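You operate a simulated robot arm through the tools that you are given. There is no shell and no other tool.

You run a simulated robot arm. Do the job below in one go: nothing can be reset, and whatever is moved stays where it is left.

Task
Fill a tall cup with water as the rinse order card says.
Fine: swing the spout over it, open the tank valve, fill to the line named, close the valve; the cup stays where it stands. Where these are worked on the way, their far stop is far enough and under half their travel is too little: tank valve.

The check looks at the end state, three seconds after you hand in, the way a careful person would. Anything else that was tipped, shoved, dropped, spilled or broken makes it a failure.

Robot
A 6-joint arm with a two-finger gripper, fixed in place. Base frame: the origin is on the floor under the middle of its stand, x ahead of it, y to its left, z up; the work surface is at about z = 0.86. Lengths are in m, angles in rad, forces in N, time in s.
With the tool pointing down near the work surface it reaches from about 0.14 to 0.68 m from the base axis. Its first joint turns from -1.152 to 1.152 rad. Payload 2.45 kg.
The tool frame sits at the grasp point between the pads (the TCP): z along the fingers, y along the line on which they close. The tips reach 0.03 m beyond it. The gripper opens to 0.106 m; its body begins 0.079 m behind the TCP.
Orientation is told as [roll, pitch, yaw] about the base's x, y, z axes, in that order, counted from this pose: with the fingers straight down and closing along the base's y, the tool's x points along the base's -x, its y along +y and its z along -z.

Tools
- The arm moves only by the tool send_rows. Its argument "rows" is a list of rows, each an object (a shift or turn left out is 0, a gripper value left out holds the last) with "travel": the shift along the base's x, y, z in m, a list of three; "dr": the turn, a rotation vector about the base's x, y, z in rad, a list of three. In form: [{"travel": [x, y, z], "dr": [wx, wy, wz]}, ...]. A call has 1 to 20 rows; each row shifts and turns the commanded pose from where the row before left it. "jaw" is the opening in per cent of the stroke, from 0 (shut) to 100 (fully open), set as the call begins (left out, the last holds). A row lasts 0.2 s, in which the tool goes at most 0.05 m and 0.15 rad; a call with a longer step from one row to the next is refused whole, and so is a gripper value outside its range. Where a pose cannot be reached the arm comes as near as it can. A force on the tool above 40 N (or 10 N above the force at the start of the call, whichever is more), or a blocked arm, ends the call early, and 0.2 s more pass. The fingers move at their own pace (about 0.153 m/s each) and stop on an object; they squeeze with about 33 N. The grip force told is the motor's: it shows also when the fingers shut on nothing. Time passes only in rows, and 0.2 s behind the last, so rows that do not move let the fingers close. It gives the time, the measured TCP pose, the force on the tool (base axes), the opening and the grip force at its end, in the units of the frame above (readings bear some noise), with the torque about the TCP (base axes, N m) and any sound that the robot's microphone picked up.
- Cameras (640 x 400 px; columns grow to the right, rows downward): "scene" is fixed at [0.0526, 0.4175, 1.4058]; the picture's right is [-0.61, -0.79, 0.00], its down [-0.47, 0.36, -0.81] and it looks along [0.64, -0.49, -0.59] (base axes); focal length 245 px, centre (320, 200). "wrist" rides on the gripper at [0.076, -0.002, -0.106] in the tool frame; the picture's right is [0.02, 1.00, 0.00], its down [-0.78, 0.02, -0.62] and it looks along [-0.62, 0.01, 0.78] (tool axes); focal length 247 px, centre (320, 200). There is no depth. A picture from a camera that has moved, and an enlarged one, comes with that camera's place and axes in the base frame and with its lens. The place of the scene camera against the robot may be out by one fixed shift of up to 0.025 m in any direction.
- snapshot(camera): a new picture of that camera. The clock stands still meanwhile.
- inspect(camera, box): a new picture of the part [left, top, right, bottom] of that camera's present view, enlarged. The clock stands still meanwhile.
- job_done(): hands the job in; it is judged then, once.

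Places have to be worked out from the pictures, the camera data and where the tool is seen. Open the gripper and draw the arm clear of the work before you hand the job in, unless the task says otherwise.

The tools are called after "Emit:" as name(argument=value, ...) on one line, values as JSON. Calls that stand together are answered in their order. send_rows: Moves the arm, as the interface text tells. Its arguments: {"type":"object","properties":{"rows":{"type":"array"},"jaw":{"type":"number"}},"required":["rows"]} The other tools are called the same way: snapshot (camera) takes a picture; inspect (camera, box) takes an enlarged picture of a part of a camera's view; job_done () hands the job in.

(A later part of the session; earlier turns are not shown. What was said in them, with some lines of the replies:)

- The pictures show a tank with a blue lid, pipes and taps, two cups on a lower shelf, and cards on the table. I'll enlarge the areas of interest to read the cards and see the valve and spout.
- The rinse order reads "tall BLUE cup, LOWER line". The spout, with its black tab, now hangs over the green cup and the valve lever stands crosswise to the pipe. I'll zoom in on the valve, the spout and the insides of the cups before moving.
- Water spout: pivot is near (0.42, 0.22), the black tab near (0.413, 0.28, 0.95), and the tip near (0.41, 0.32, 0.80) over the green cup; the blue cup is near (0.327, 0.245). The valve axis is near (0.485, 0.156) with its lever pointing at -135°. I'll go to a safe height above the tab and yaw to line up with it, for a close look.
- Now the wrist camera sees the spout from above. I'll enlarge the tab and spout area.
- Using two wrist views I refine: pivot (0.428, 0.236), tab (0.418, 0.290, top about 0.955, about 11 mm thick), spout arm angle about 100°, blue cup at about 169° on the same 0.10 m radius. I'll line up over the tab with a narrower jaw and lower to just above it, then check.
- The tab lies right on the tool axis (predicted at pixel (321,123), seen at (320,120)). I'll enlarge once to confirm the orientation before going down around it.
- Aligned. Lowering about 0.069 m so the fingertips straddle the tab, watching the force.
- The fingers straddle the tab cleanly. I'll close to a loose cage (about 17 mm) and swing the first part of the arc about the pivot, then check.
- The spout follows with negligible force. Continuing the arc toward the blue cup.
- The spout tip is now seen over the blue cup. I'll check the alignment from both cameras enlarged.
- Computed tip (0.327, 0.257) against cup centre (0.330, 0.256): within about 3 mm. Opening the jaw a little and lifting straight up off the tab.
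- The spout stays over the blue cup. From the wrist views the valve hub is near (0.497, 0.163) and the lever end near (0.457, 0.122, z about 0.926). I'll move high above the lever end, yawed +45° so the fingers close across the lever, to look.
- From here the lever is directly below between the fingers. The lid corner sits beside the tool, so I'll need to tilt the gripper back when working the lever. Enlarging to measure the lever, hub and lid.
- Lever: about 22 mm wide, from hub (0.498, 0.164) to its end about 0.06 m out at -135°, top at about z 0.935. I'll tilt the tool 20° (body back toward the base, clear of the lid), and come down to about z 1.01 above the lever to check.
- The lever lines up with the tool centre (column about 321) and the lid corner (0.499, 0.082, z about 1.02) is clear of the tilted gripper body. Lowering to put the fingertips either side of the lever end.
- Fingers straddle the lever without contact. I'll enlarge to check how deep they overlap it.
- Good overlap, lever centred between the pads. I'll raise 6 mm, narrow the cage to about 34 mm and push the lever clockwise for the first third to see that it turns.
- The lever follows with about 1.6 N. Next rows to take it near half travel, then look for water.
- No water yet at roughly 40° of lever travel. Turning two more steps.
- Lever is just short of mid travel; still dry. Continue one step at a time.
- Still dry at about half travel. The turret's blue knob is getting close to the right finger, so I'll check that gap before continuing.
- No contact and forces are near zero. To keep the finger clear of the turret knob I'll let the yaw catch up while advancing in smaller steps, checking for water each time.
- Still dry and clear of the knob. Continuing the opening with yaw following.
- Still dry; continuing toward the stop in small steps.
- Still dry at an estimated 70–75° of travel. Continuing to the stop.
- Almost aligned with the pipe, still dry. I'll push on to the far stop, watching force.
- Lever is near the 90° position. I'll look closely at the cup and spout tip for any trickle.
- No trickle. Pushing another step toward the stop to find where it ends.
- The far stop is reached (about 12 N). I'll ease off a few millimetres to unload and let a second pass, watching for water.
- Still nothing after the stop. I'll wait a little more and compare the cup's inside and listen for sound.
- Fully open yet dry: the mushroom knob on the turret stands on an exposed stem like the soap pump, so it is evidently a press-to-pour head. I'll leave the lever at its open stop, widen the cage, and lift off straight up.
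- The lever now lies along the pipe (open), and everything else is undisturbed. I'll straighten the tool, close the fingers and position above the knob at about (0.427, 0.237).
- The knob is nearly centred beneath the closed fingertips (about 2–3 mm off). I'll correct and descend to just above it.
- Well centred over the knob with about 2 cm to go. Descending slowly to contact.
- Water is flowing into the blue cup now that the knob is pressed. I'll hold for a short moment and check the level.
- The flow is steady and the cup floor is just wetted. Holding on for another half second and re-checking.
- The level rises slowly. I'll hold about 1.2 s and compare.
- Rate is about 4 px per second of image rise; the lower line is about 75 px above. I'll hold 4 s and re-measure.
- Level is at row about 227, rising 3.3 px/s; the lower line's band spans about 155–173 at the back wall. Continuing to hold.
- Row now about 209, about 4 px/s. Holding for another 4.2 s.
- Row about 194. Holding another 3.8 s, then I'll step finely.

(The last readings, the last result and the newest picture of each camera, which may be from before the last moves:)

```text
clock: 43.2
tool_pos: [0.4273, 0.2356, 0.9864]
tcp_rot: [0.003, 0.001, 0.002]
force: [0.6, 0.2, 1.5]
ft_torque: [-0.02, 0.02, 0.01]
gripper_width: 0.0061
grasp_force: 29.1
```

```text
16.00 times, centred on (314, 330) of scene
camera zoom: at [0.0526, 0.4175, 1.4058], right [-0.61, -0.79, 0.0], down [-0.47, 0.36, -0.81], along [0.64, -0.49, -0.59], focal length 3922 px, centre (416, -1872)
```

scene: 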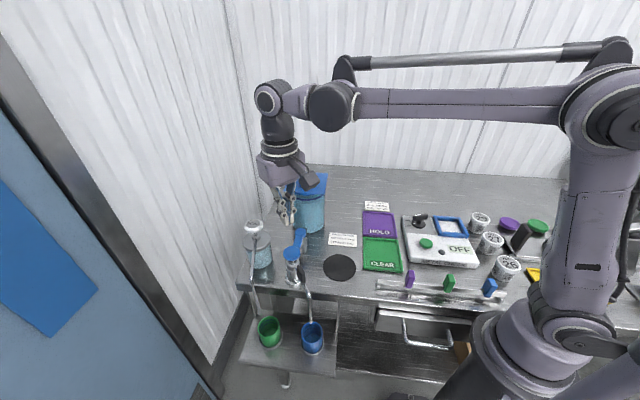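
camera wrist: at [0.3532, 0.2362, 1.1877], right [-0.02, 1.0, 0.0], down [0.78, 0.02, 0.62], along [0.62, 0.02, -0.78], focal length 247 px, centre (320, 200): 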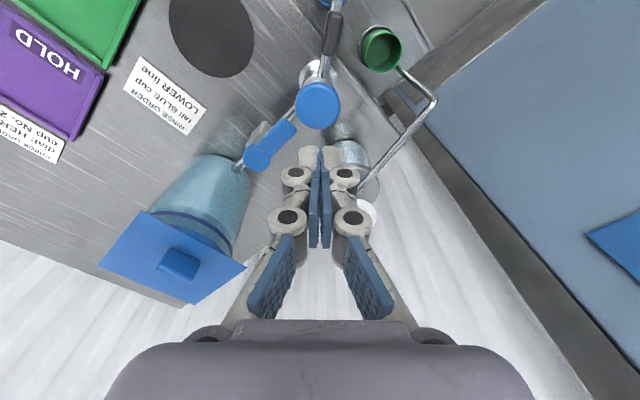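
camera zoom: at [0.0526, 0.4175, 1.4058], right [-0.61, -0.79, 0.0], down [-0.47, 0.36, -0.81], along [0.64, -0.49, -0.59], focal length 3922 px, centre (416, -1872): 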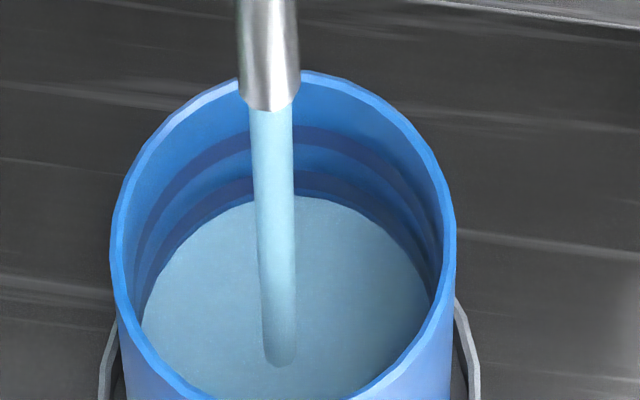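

Row about 180, just below the lower band's lower edge (about 173). I'll go 1.8 s more and re-check.

Emit:
send_rows(rows=[{"travel": [0, 0, 0]}, {"travel": [0, 0, 0]}, {"travel": [0, 0, 0]}, {"travel": [0, 0, 0]}, {"travel": [0, 0, 0]}, {"travel": [0, 0, 0]}, {"travel": [0, 0, 0]}, {"travel": [0, 0, 0]}])

Emit:
inspect(camera="scene", box=[296, 318, 336, 343])

```text
clock: 45.0
tool_pos: [0.4261, 0.2358, 0.9868]
tcp_rot: [0.002, -0.001, 0.002]
force: [-0.1, 0.0, 1.9]
ft_torque: [0.01, -0.03, 0.02]
gripper_width: 0.006
grasp_force: 28.6
```

```text
16.00 times, centred on (316, 330) of scene
camera zoom: at [0.0526, 0.4175, 1.4058], right [-0.61, -0.79, 0.0], down [-0.47, 0.36, -0.81], along [0.64, -0.49, -0.59], focal length 3922 px, centre (384, -1888)
```

zoom: 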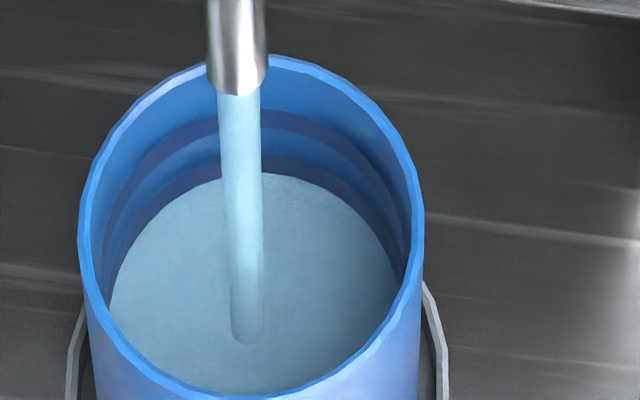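

The water just meets the band's lower edge. Holding about 1.4 s more toward the middle of the line.

Emit:
send_rows(rows=[{"travel": [0, 0, 0]}, {"travel": [0, 0, 0]}, {"travel": [0, 0, 0]}, {"travel": [0, 0, 0]}, {"travel": [0, 0, 0]}, {"travel": [0, 0, 0]}])

Emit:
inspect(camera="scene", box=[296, 318, 336, 343])

```text
clock: 46.4
tool_pos: [0.4266, 0.2359, 0.9864]
tcp_rot: [0.002, 0.001, 0.002]
force: [-0.5, -0.9, 0.9]
ft_torque: [-0.02, 0.0, 0.02]
gripper_width: 0.0061
grasp_force: 28.3
```

```text
16.00 times, centred on (316, 330) of scene
camera zoom: at [0.0526, 0.4175, 1.4058], right [-0.61, -0.79, 0.0], down [-0.47, 0.36, -0.81], along [0.64, -0.49, -0.59], focal length 3922 px, centre (384, -1888)
```

zoom: 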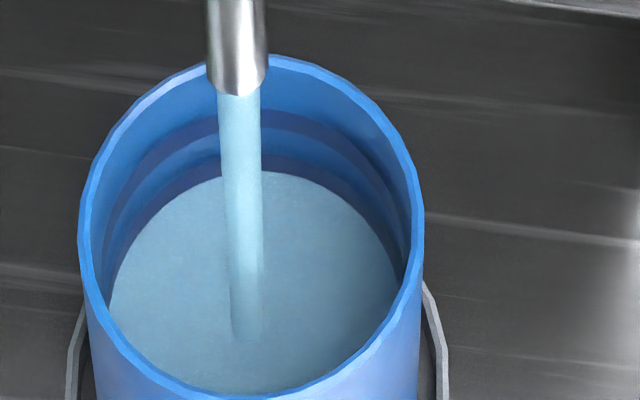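

The water edge reads about 170–171 with the band's top at about 155. Holding about 1.2 s more.

Emit:
send_rows(rows=[{"travel": [0, 0, 0]}, {"travel": [0, 0, 0]}, {"travel": [0, 0, 0]}, {"travel": [0, 0, 0]}, {"travel": [0, 0, 0]}])

Emit:
inspect(camera="scene", box=[296, 318, 336, 343])

```text
clock: 47.6
tool_pos: [0.4267, 0.2356, 0.9866]
tcp_rot: [0.004, -0.001, 0.001]
force: [0.4, -0.1, 1.7]
ft_torque: [0.01, -0.01, 0.03]
gripper_width: 0.006
grasp_force: 28.7
```

```text
16.00 times, centred on (316, 330) of scene
camera zoom: at [0.0526, 0.4175, 1.4058], right [-0.61, -0.79, 0.0], down [-0.47, 0.36, -0.81], along [0.64, -0.49, -0.59], focal length 3922 px, centre (384, -1888)
```

zoom: 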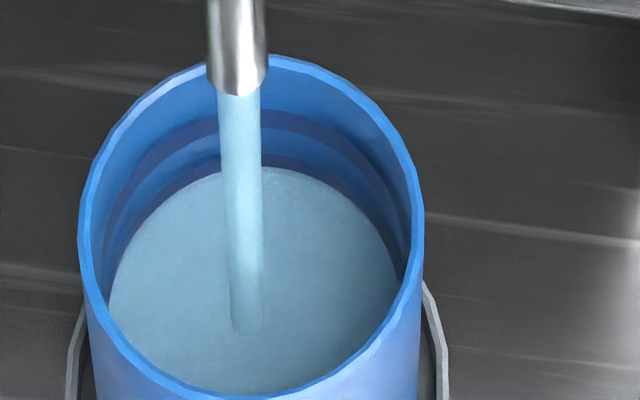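

The edge is at about 167, mid-line is about 164. I'll hold 0.4 s more, then lift off the knob and check that the flow stops.

Emit:
send_rows(rows=[{"travel": [0, 0, 0]}, {"travel": [0, 0, 0]}, {"travel": [0, 0, 0.03]}, {"travel": [0, 0, 0.02]}])

Emit:
inspect(camera="scene", box=[296, 318, 336, 343])

Emit:
inspect(camera="scene", box=[250, 190, 346, 290])

```text
clock: 48.6
tool_pos: [0.426, 0.2347, 1.0372]
tcp_rot: [0.002, 0.001, 0.0]
force: [-0.8, -0.3, -0.4]
ft_torque: [0.01, 0.0, 0.0]
gripper_width: 0.0
grasp_force: 28.2
```

```text
16.00 times, centred on (316, 330) of scene
camera zoom: at [0.0526, 0.4175, 1.4058], right [-0.61, -0.79, 0.0], down [-0.47, 0.36, -0.81], along [0.64, -0.49, -0.59], focal length 3922 px, centre (384, -1888)
```

zoom: 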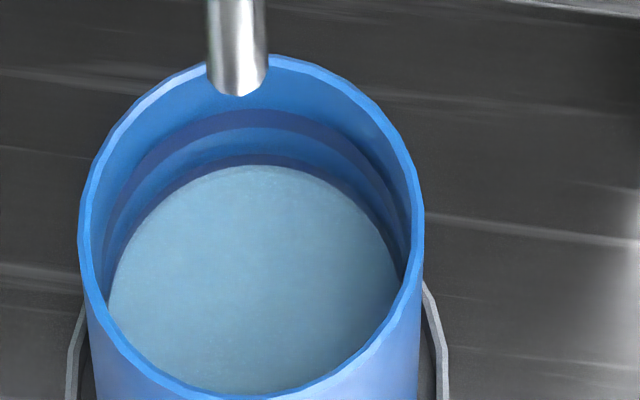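

```text
4.00 times, centred on (298, 240) of scene
camera zoom: at [0.0526, 0.4175, 1.4058], right [-0.61, -0.79, 0.0], down [-0.47, 0.36, -0.81], along [0.64, -0.49, -0.59], focal length 980 px, centre (408, 40)
```

zoom: 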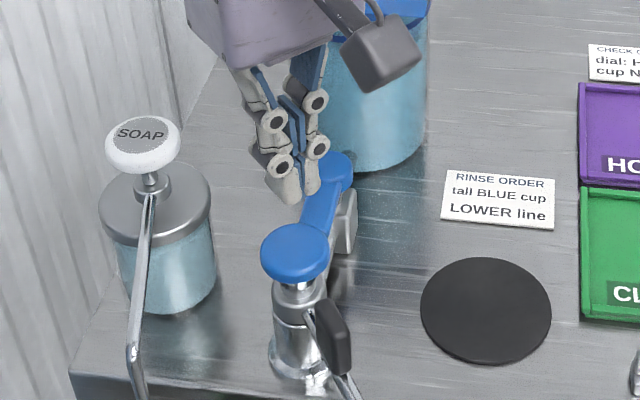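

Flow stopped on release, and the water surface sits about at the middle of the lower line's band. Now I'll go back to the lever to close the valve: re-rise, yaw and tilt back over the open lever with the jaw open.

Emit:
send_rows(rows=[{"travel": [0, 0, 0.044], "dr": [0, 0, -0.138]}, {"travel": [0.0105, -0.0045, 0], "dr": [0, 0, -0.138]}, {"travel": [0.006, -0.004, 0], "dr": [0, 0, -0.138]}, {"travel": [0, 0, 0], "dr": [0, 0, -0.138]}, {"travel": [0, 0, 0], "dr": [0, 0, -0.138]}, {"travel": [0, 0, 0], "dr": [0, 0, -0.138]}, {"travel": [0.008, -0.007, 0], "dr": [-0.0859, -0.0789, 0]}, {"travel": [0.008, -0.007, 0], "dr": [-0.0859, -0.0789, 0]}, {"travel": [0.008, -0.007, 0], "dr": [-0.0859, -0.0789, 0]}, {"travel": [0, 0, 0]}], jaw=38)

Emit:
snapshot(camera="wrist")

Emit:
inspect(camera="scene", box=[282, 300, 346, 350])

```text
clock: 50.8
tool_pos: [0.4667, 0.2047, 1.079]
tcp_rot: [0.0, -0.353, -0.827]
force: [-0.3, 1.1, 0.8]
ft_torque: [-0.01, 0.01, -0.03]
gripper_width: 0.0403
grasp_force: 0.0
```

```text
taken
camera wrist: at [0.3912, 0.2831, 1.1525], right [0.72, 0.69, -0.01], down [0.36, -0.37, 0.85], along [0.59, -0.62, -0.52], focal length 247 px, centre (320, 200)
```

wrist: 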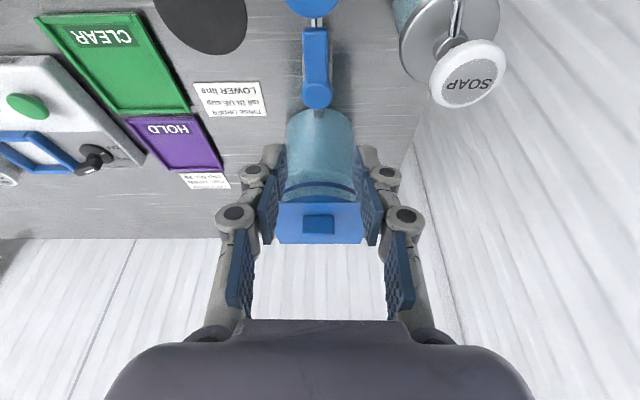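

```text
8.00 times, centred on (314, 325) of scene
camera zoom: at [0.0526, 0.4175, 1.4058], right [-0.61, -0.79, 0.0], down [-0.47, 0.36, -0.81], along [0.64, -0.49, -0.59], focal length 1961 px, centre (368, -800)
```

zoom: 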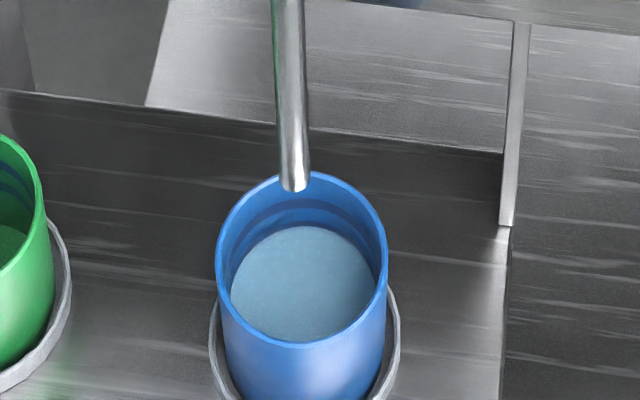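

The lever sits between the open fingers as when I lifted off; no drip seen. Descending the same way to straddle it.

Emit:
send_rows(rows=[{"travel": [-0.001, -0.001, -0.04]}, {"travel": [0, 0, -0.04]}, {"travel": [0, 0, -0.035]}, {"travel": [0, 0, -0.025]}, {"travel": [0, 0, 0]}], jaw=38)

Emit:
inspect(camera="wrist", box=[200, 60, 440, 260])

Emit:
inspect(camera="scene", box=[260, 200, 360, 275])

```text
clock: 52.0
tool_pos: [0.4657, 0.2033, 0.9392]
tcp_rot: [0.001, -0.352, -0.826]
force: [0.0, 0.7, -0.1]
ft_torque: [0.0, 0.0, -0.01]
gripper_width: 0.0402
grasp_force: 0.1
```

```text
2.00 times, centred on (320, 160) of wrist
camera zoom: at [0.3901, 0.2814, 1.0145], right [0.72, 0.69, -0.01], down [0.37, -0.37, 0.85], along [0.59, -0.62, -0.52], focal length 494 px, centre (320, 280)
```

zoom: 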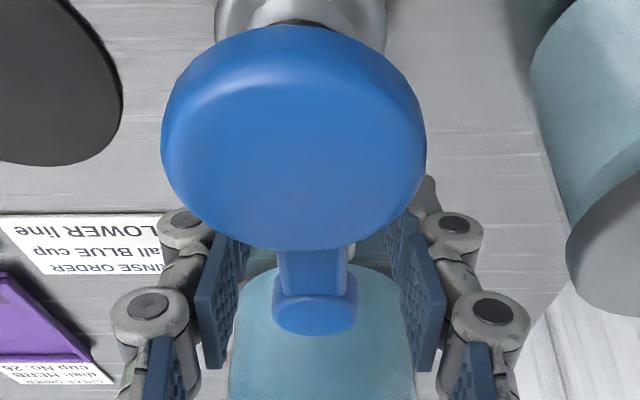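

```text
5.33 times, centred on (310, 238) of scene
camera zoom: at [0.0526, 0.4175, 1.4058], right [-0.61, -0.79, 0.0], down [-0.47, 0.36, -0.81], along [0.64, -0.49, -0.59], focal length 1307 px, centre (373, 0)
```

zoom: 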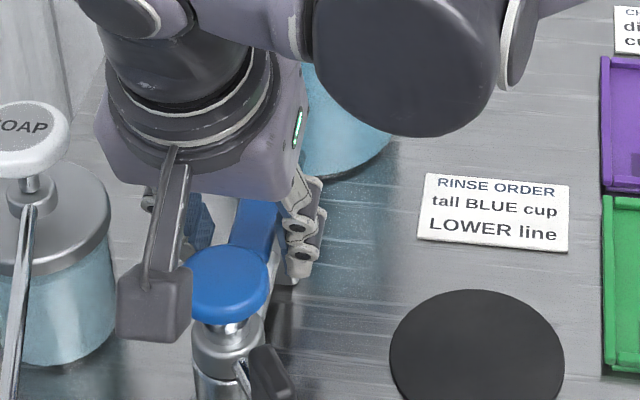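

Lever is centred between the pads. Narrowing the cage to about 30 mm and turning the lever back counter-clockwise, first third.

Emit:
send_rows(rows=[{"travel": [0, 0, 0]}, {"travel": [-0.0056, -0.0051, 0], "dr": [0, 0, 0.134]}, {"travel": [-0.0048, -0.006, 0], "dr": [0, 0, 0.134]}, {"travel": [-0.0038, -0.0065, 0], "dr": [0, 0, 0.134]}, {"travel": [-0.0029, -0.0071, 0], "dr": [0, 0, 0.134]}], jaw=28)

Emit:
snapshot(camera="wrist")

Emit:
inspect(camera="scene", box=[260, 200, 360, 275])

```text
clock: 53.2
tool_pos: [0.4479, 0.1805, 0.9403]
tcp_rot: [-0.001, -0.351, -0.288]
force: [0.8, 2.0, -0.7]
ft_torque: [0.02, -0.02, 0.02]
gripper_width: 0.0306
grasp_force: 1.0
```

```text
taken
camera wrist: at [0.3441, 0.2085, 1.0142], right [0.27, 0.96, -0.01], down [0.51, -0.13, 0.85], along [0.82, -0.23, -0.52], focal length 247 px, centre (320, 200)
```

wrist: 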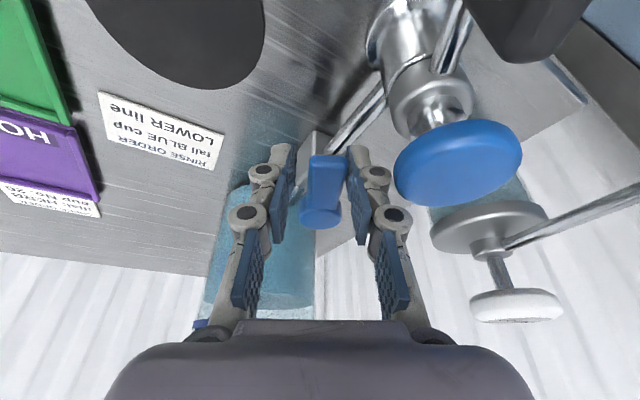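

```text
5.33 times, centred on (310, 238) of scene
camera zoom: at [0.0526, 0.4175, 1.4058], right [-0.61, -0.79, 0.0], down [-0.47, 0.36, -0.81], along [0.64, -0.49, -0.59], focal length 1307 px, centre (373, 0)
```

zoom: 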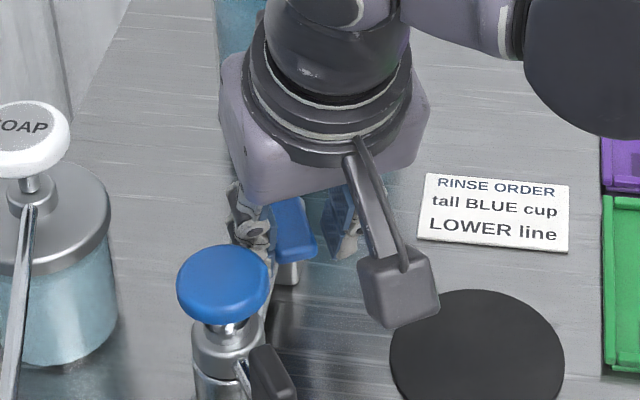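

The lever is coming back with about 2 N, pushed by the right pad, clear of the knob. Continuing the arc toward closed.

Emit:
send_rows(rows=[{"travel": [-0.0018, -0.0074, 0], "dr": [0, 0, 0.134]}, {"travel": [-0.0007, -0.0076, 0], "dr": [0, 0, 0.134]}, {"travel": [0.0004, -0.0076, 0], "dr": [0, 0, 0.134]}, {"travel": [0.0015, -0.0074, 0], "dr": [0, 0, 0.134]}, {"travel": [0.0026, -0.0072, 0], "dr": [0, 0, 0.134]}])

Emit:
snapshot(camera="wrist")

Emit:
inspect(camera="scene", box=[250, 170, 378, 270])

```text
clock: 54.4
tool_pos: [0.4505, 0.1425, 0.9395]
tcp_rot: [0.0, -0.351, 0.379]
force: [0.3, 0.7, -0.2]
ft_torque: [0.01, 0.01, 0.01]
gripper_width: 0.0302
grasp_force: 0.7
```

```text
taken
camera wrist: at [0.3499, 0.1009, 1.0145], right [-0.39, 0.92, -0.01], down [0.48, 0.21, 0.85], along [0.79, 0.33, -0.52], focal length 247 px, centre (320, 200)
```

wrist: 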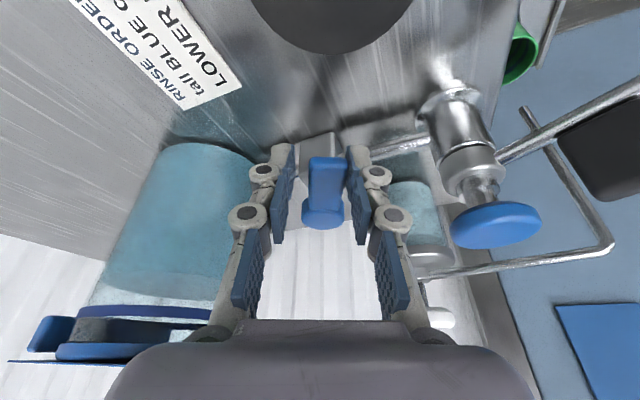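

```text
4.00 times, centred on (314, 220) of scene
camera zoom: at [0.0526, 0.4175, 1.4058], right [-0.61, -0.79, 0.0], down [-0.47, 0.36, -0.81], along [0.64, -0.49, -0.59], focal length 980 px, centre (344, 120)
```

zoom: 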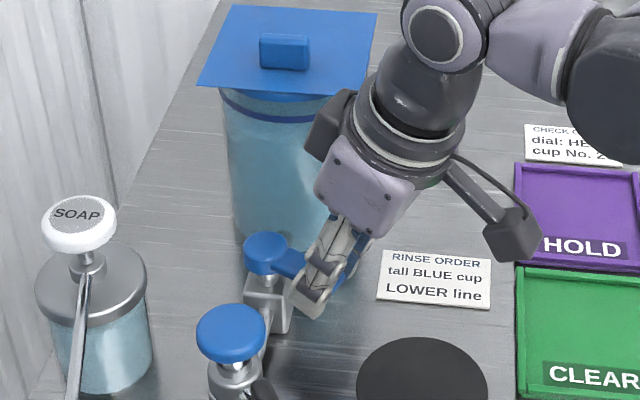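

Still smooth. Two more steps, then the last toward the closed stop.

Emit:
send_rows(rows=[{"travel": [0.0036, -0.0067, 0], "dr": [0, 0, 0.134]}, {"travel": [0.0045, -0.0061, 0], "dr": [0, 0, 0.134]}])

Emit:
inspect(camera="wrist", box=[200, 100, 440, 260])

Emit:
inspect(camera="scene", box=[270, 200, 350, 260])

```text
clock: 55.0
tool_pos: [0.4583, 0.1307, 0.9403]
tcp_rot: [-0.001, -0.349, 0.649]
force: [-1.3, 1.0, -0.4]
ft_torque: [0.03, -0.04, -0.03]
gripper_width: 0.0306
grasp_force: 0.7
```

```text
2.50 times, centred on (320, 180) of wrist
camera zoom: at [0.3728, 0.0633, 1.0142], right [-0.62, 0.78, -0.01], down [0.41, 0.33, 0.85], along [0.67, 0.53, -0.52], focal length 617 px, centre (320, 250)
```

zoom: 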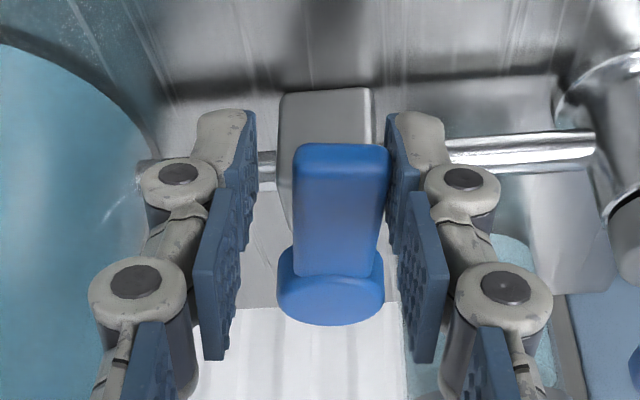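

```text
6.67 times, centred on (310, 230) of scene
camera zoom: at [0.0526, 0.4175, 1.4058], right [-0.61, -0.79, 0.0], down [-0.47, 0.36, -0.81], along [0.64, -0.49, -0.59], focal length 1634 px, centre (387, 0)
```

zoom: 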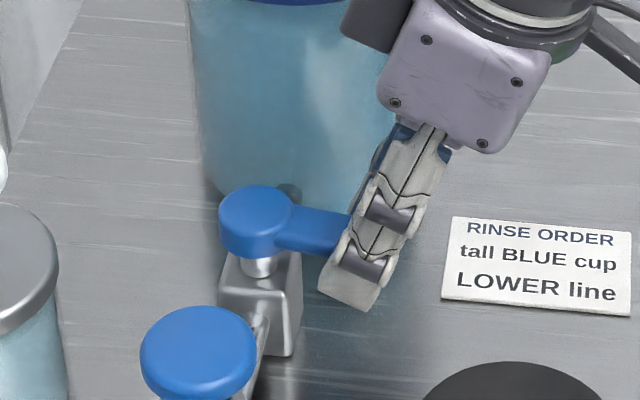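

Nearly there. The last step in two halves, expecting the closed stop.

Emit:
send_rows(rows=[{"travel": [0.0027, -0.0027, 0], "dr": [0, 0, 0.067]}, {"travel": [0.0027, -0.0027, 0], "dr": [0, 0, 0.067]}])

Emit:
inspect(camera="wrist", box=[200, 100, 440, 260])

Emit:
inspect(camera="scene", box=[270, 200, 350, 260])

```text
clock: 55.6
tool_pos: [0.4641, 0.1252, 0.9413]
tcp_rot: [0.001, -0.35, 0.785]
force: [-1.9, 0.8, -1.2]
ft_torque: [0.03, 0.06, 0.0]
gripper_width: 0.0306
grasp_force: 0.6
```

```text
2.50 times, centred on (320, 180) of wrist
camera zoom: at [0.3879, 0.0481, 1.0153], right [-0.72, 0.69, -0.01], down [0.36, 0.38, 0.85], along [0.59, 0.61, -0.52], focal length 617 px, centre (320, 250)
```

zoom: 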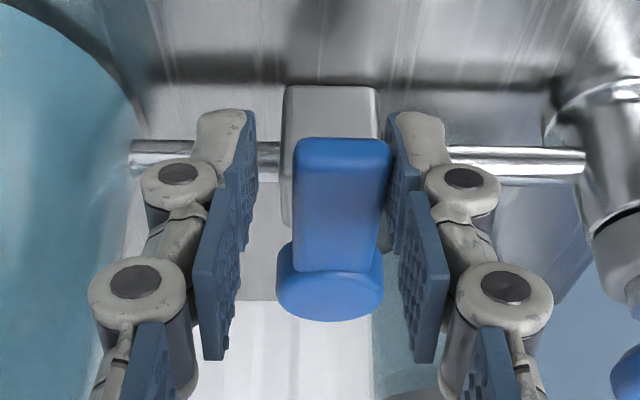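

```text
6.67 times, centred on (310, 230) of scene
camera zoom: at [0.0526, 0.4175, 1.4058], right [-0.61, -0.79, 0.0], down [-0.47, 0.36, -0.81], along [0.64, -0.49, -0.59], focal length 1634 px, centre (387, 0)
```

zoom: 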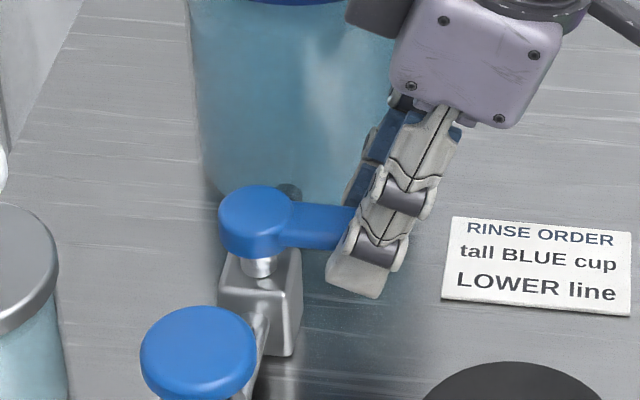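

No stop felt yet, and the lever looks a few degrees short of square. I'll tighten the cage (which moves the tank-side finger away from the tank) and nudge a little further.

Emit:
send_rows(rows=[{"travel": [0.0015, -0.0015, 0]}, {"travel": [0.0015, -0.0015, 0]}], jaw=24)

Emit:
inspect(camera="wrist", box=[200, 100, 440, 260])

Emit:
inspect(camera="scene", box=[280, 220, 344, 260])

```text
clock: 56.2
tool_pos: [0.4654, 0.1254, 0.94]
tcp_rot: [0.004, -0.35, 0.782]
force: [-8.4, 10.6, 3.6]
ft_torque: [0.27, 0.18, 0.21]
gripper_width: 0.0344
grasp_force: 6.8
```

```text
2.50 times, centred on (320, 180) of wrist
camera zoom: at [0.3902, 0.0459, 1.0145], right [-0.72, 0.69, 0.0], down [0.36, 0.38, 0.85], along [0.59, 0.61, -0.52], focal length 617 px, centre (320, 250)
```

zoom: 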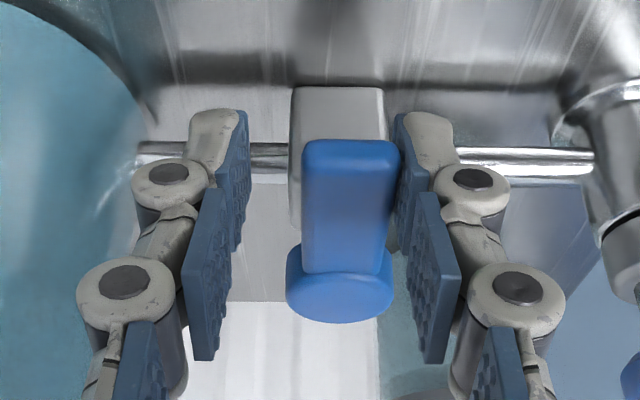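

```text
10.00 times, centred on (312, 240) of scene
camera zoom: at [0.0524, 0.4178, 1.4057], right [-0.61, -0.79, 0.0], down [-0.47, 0.36, -0.81], along [0.64, -0.49, -0.59], focal length 2451 px, centre (400, -200)
```

zoom: 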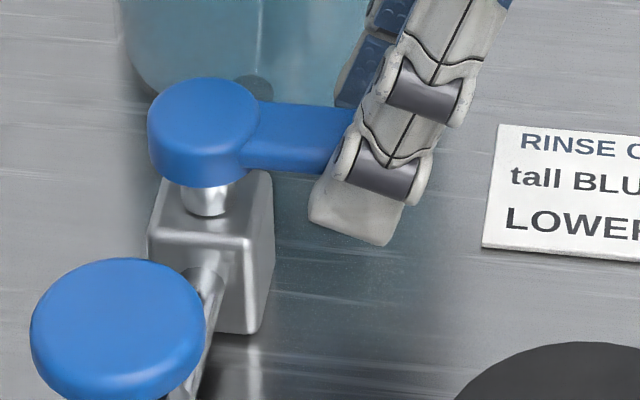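

The closed stop is felt (about 13 N) and the lever matches its starting picture. Backing off to unload, opening the jaw slightly, then lifting straight up.

Emit:
send_rows(rows=[{"travel": [-0.0022, 0.0022, 0]}, {"travel": [-0.001, 0.001, 0]}, {"travel": [0, 0, 0]}], jaw=36)

Emit:
inspect(camera="wrist", box=[200, 100, 440, 260])

```text
clock: 57.0
tool_pos: [0.4645, 0.1265, 0.9402]
tcp_rot: [0.0, -0.352, 0.783]
force: [0.1, -0.4, 0.7]
ft_torque: [-0.01, -0.02, 0.02]
gripper_width: 0.0382
grasp_force: 0.0
```

```text
2.50 times, centred on (320, 180) of wrist
camera zoom: at [0.388, 0.0477, 1.0141], right [-0.72, 0.7, -0.01], down [0.36, 0.38, 0.85], along [0.6, 0.61, -0.52], focal length 617 px, centre (320, 250)
```

zoom: 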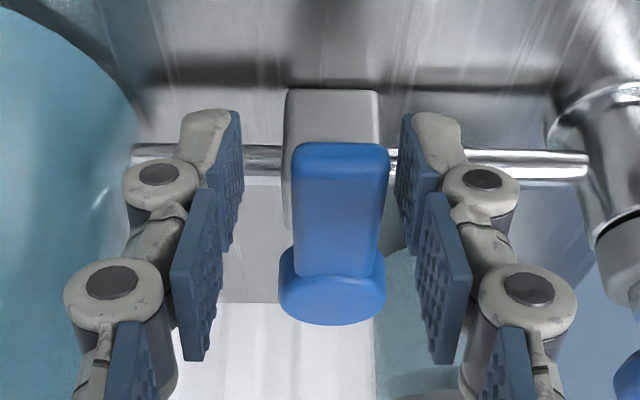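

The lever is free between the pads with clearance both sides. Lifting straight up and looking at the whole scene.

Emit:
send_rows(rows=[{"travel": [0, 0, 0.02]}, {"travel": [0, 0, 0.035]}, {"travel": [-0.002, -0.002, 0.04]}, {"travel": [-0.005, -0.005, 0.04]}, {"travel": [-0.005, -0.005, 0.04]}, {"travel": [0, 0, 0]}])

Emit:
inspect(camera="scene", box=[280, 220, 344, 260])

Emit:
inspect(camera="scene", box=[296, 318, 336, 343])

Emit:
snapshot(camera="wrist")

```text
clock: 58.4
tool_pos: [0.4509, 0.1167, 1.1185]
tcp_rot: [0.001, -0.351, 0.781]
force: [0.0, -0.1, -0.3]
ft_torque: [0.01, -0.03, 0.02]
gripper_width: 0.0382
grasp_force: 0.1
```

```text
10.00 times, centred on (312, 240) of scene
camera zoom: at [0.0526, 0.4175, 1.4058], right [-0.61, -0.79, 0.0], down [-0.47, 0.36, -0.81], along [0.64, -0.49, -0.59], focal length 2451 px, centre (400, -200)
```

zoom: 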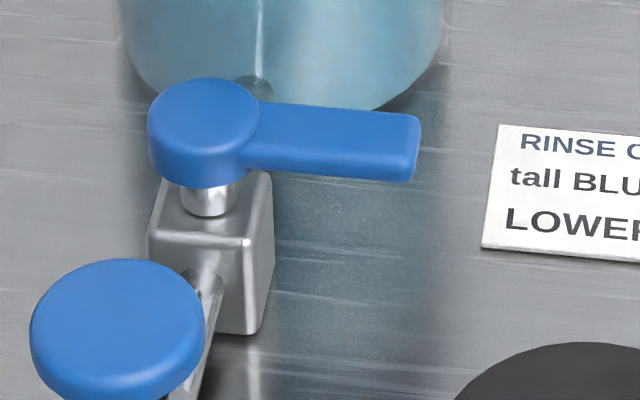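

```text
16.00 times, centred on (316, 330) of scene
camera zoom: at [0.0526, 0.4175, 1.4058], right [-0.61, -0.79, 0.0], down [-0.47, 0.36, -0.81], along [0.64, -0.49, -0.59], focal length 3922 px, centre (384, -1888)
```

zoom: 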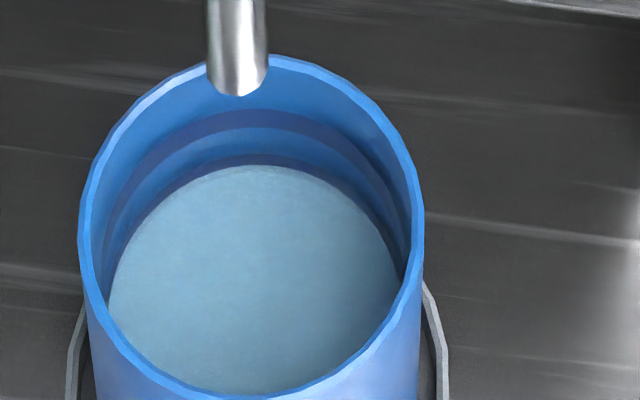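

```text
taken
camera wrist: at [0.3746, 0.039, 1.1915], right [-0.72, 0.7, -0.01], down [0.36, 0.38, 0.85], along [0.6, 0.61, -0.52], focal length 247 px, centre (320, 200)
```

wrist: 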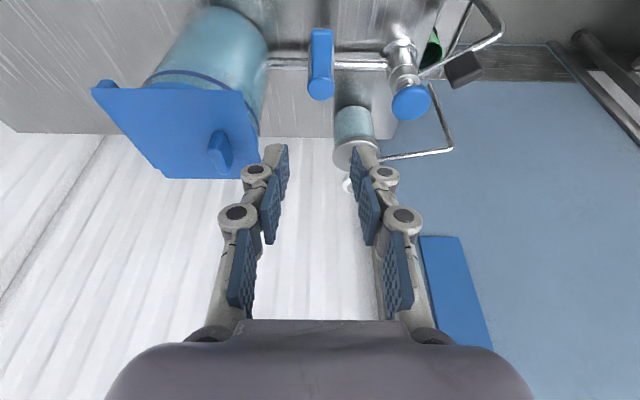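

The lever matches its original closed position exactly and the water sits at the middle of the lower line. I'll straighten the tool and draw the arm back and up to its starting area.

Emit:
send_rows(rows=[{"travel": [-0.016, -0.013, 0.03]}, {"travel": [-0.016, -0.013, 0.03], "dr": [-0.0821, 0.0828, 0]}, {"travel": [-0.016, -0.013, 0.03], "dr": [-0.0821, 0.0828, 0]}, {"travel": [-0.016, -0.013, 0.03], "dr": [-0.0821, 0.0828, 0]}, {"travel": [-0.014, -0.013, 0.03], "dr": [0, 0, -0.13]}, {"travel": [0, 0, 0], "dr": [0, 0, -0.13]}, {"travel": [0, 0, 0], "dr": [0, 0, -0.13]}, {"travel": [0, 0, 0], "dr": [0, 0, -0.13]}, {"travel": [0, 0, 0], "dr": [0, 0, -0.13]}, {"travel": [0, 0, 0], "dr": [0, 0, -0.13]}])

Emit:
send_rows(rows=[{"travel": [0, 0, 0]}, {"travel": [0, 0, 0]}, {"travel": [0, 0, 0]}], jaw=100)

Emit:
snapshot(camera="scene")

Emit:
inspect(camera="scene", box=[220, 160, 380, 260])

Emit:
inspect(camera="scene", box=[220, 260, 380, 360])

Emit:
inspect(camera="scene", box=[296, 318, 336, 343])

```text
clock: 60.6
tool_pos: [0.3735, 0.047, 1.2648]
tcp_rot: [0.003, 0.001, -0.002]
force: [-0.3, -0.4, -0.6]
ft_torque: [-0.02, 0.0, 0.0]
gripper_width: 0.0384
grasp_force: 0.1
```

```text
clock: 61.4
tool_pos: [0.3734, 0.0481, 1.2657]
tcp_rot: [0.002, 0.0, 0.001]
force: [0.1, -0.2, -0.5]
ft_torque: [0.0, 0.03, -0.01]
gripper_width: 0.1061
grasp_force: 0.1
```

```text
taken
```

scene: 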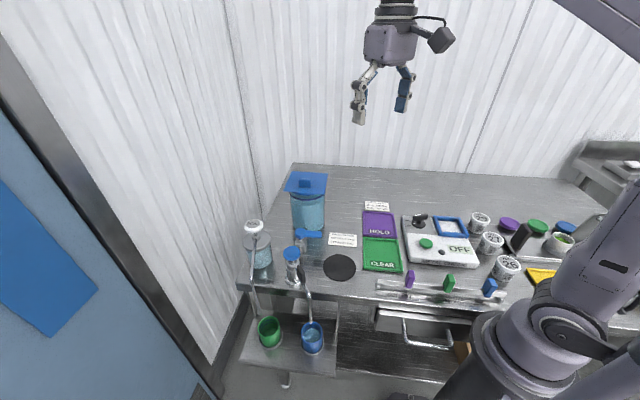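

```text
4.00 times, centred on (300, 210) of scene
camera zoom: at [0.0526, 0.4175, 1.4058], right [-0.61, -0.79, 0.0], down [-0.47, 0.36, -0.81], along [0.64, -0.49, -0.59], focal length 980 px, centre (400, 160)
```

zoom: 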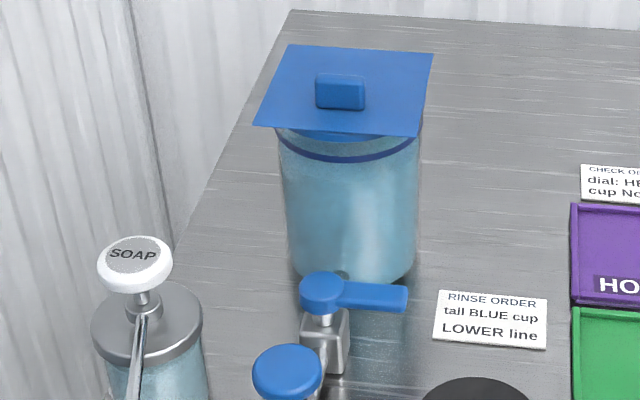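

```text
4.00 times, centred on (300, 310) of scene
camera zoom: at [0.0526, 0.4175, 1.4058], right [-0.61, -0.79, 0.0], down [-0.47, 0.36, -0.81], along [0.64, -0.49, -0.59], focal length 980 px, centre (400, -240)
```

zoom: 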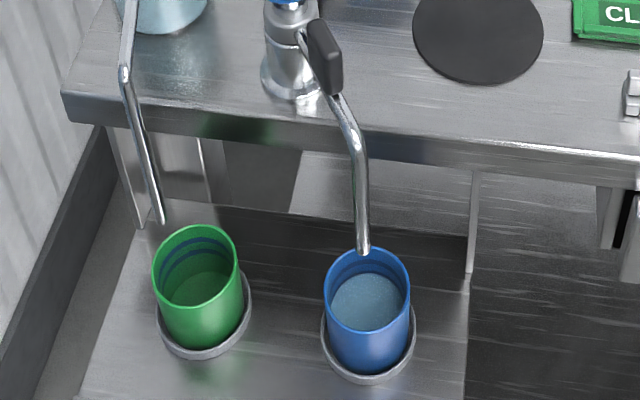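

```text
16.00 times, centred on (316, 330) of scene
camera zoom: at [0.0526, 0.4175, 1.4058], right [-0.61, -0.79, 0.0], down [-0.47, 0.36, -0.81], along [0.64, -0.49, -0.59], focal length 3922 px, centre (384, -1888)
```

zoom: 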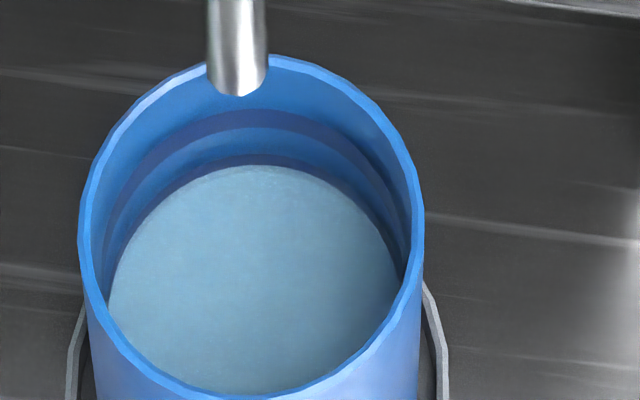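

The blue cup stands where it was, filled to the lower line. The valve lever is closed, the knob is released with no drip, the other things look unmoved, and the arm is clear with the gripper open. Handing in.

Emit:
job_done()

```text
The job is handed in.
```

The tall blue cup is filled to about the middle of the lower line, as the rinse order card asks, and I have handed the job in. I don't have the check's verdict.

- **Spout:** it now hangs over the blue cup; it started over the green one.
- **Tank valve:** I opened it to its far stop, then closed it again. In the last pictures the lever is back where it started.
- **Blue knob on the spout stand:** water only ran while this was pressed, which the task did not mention. I held it down for the fill and let go at the line; no drip showed afterwards.
- **Everything else:** the cup was not moved. The final pictures show nothing tipped or spilled, and the arm is back near its starting place with the gripper open.
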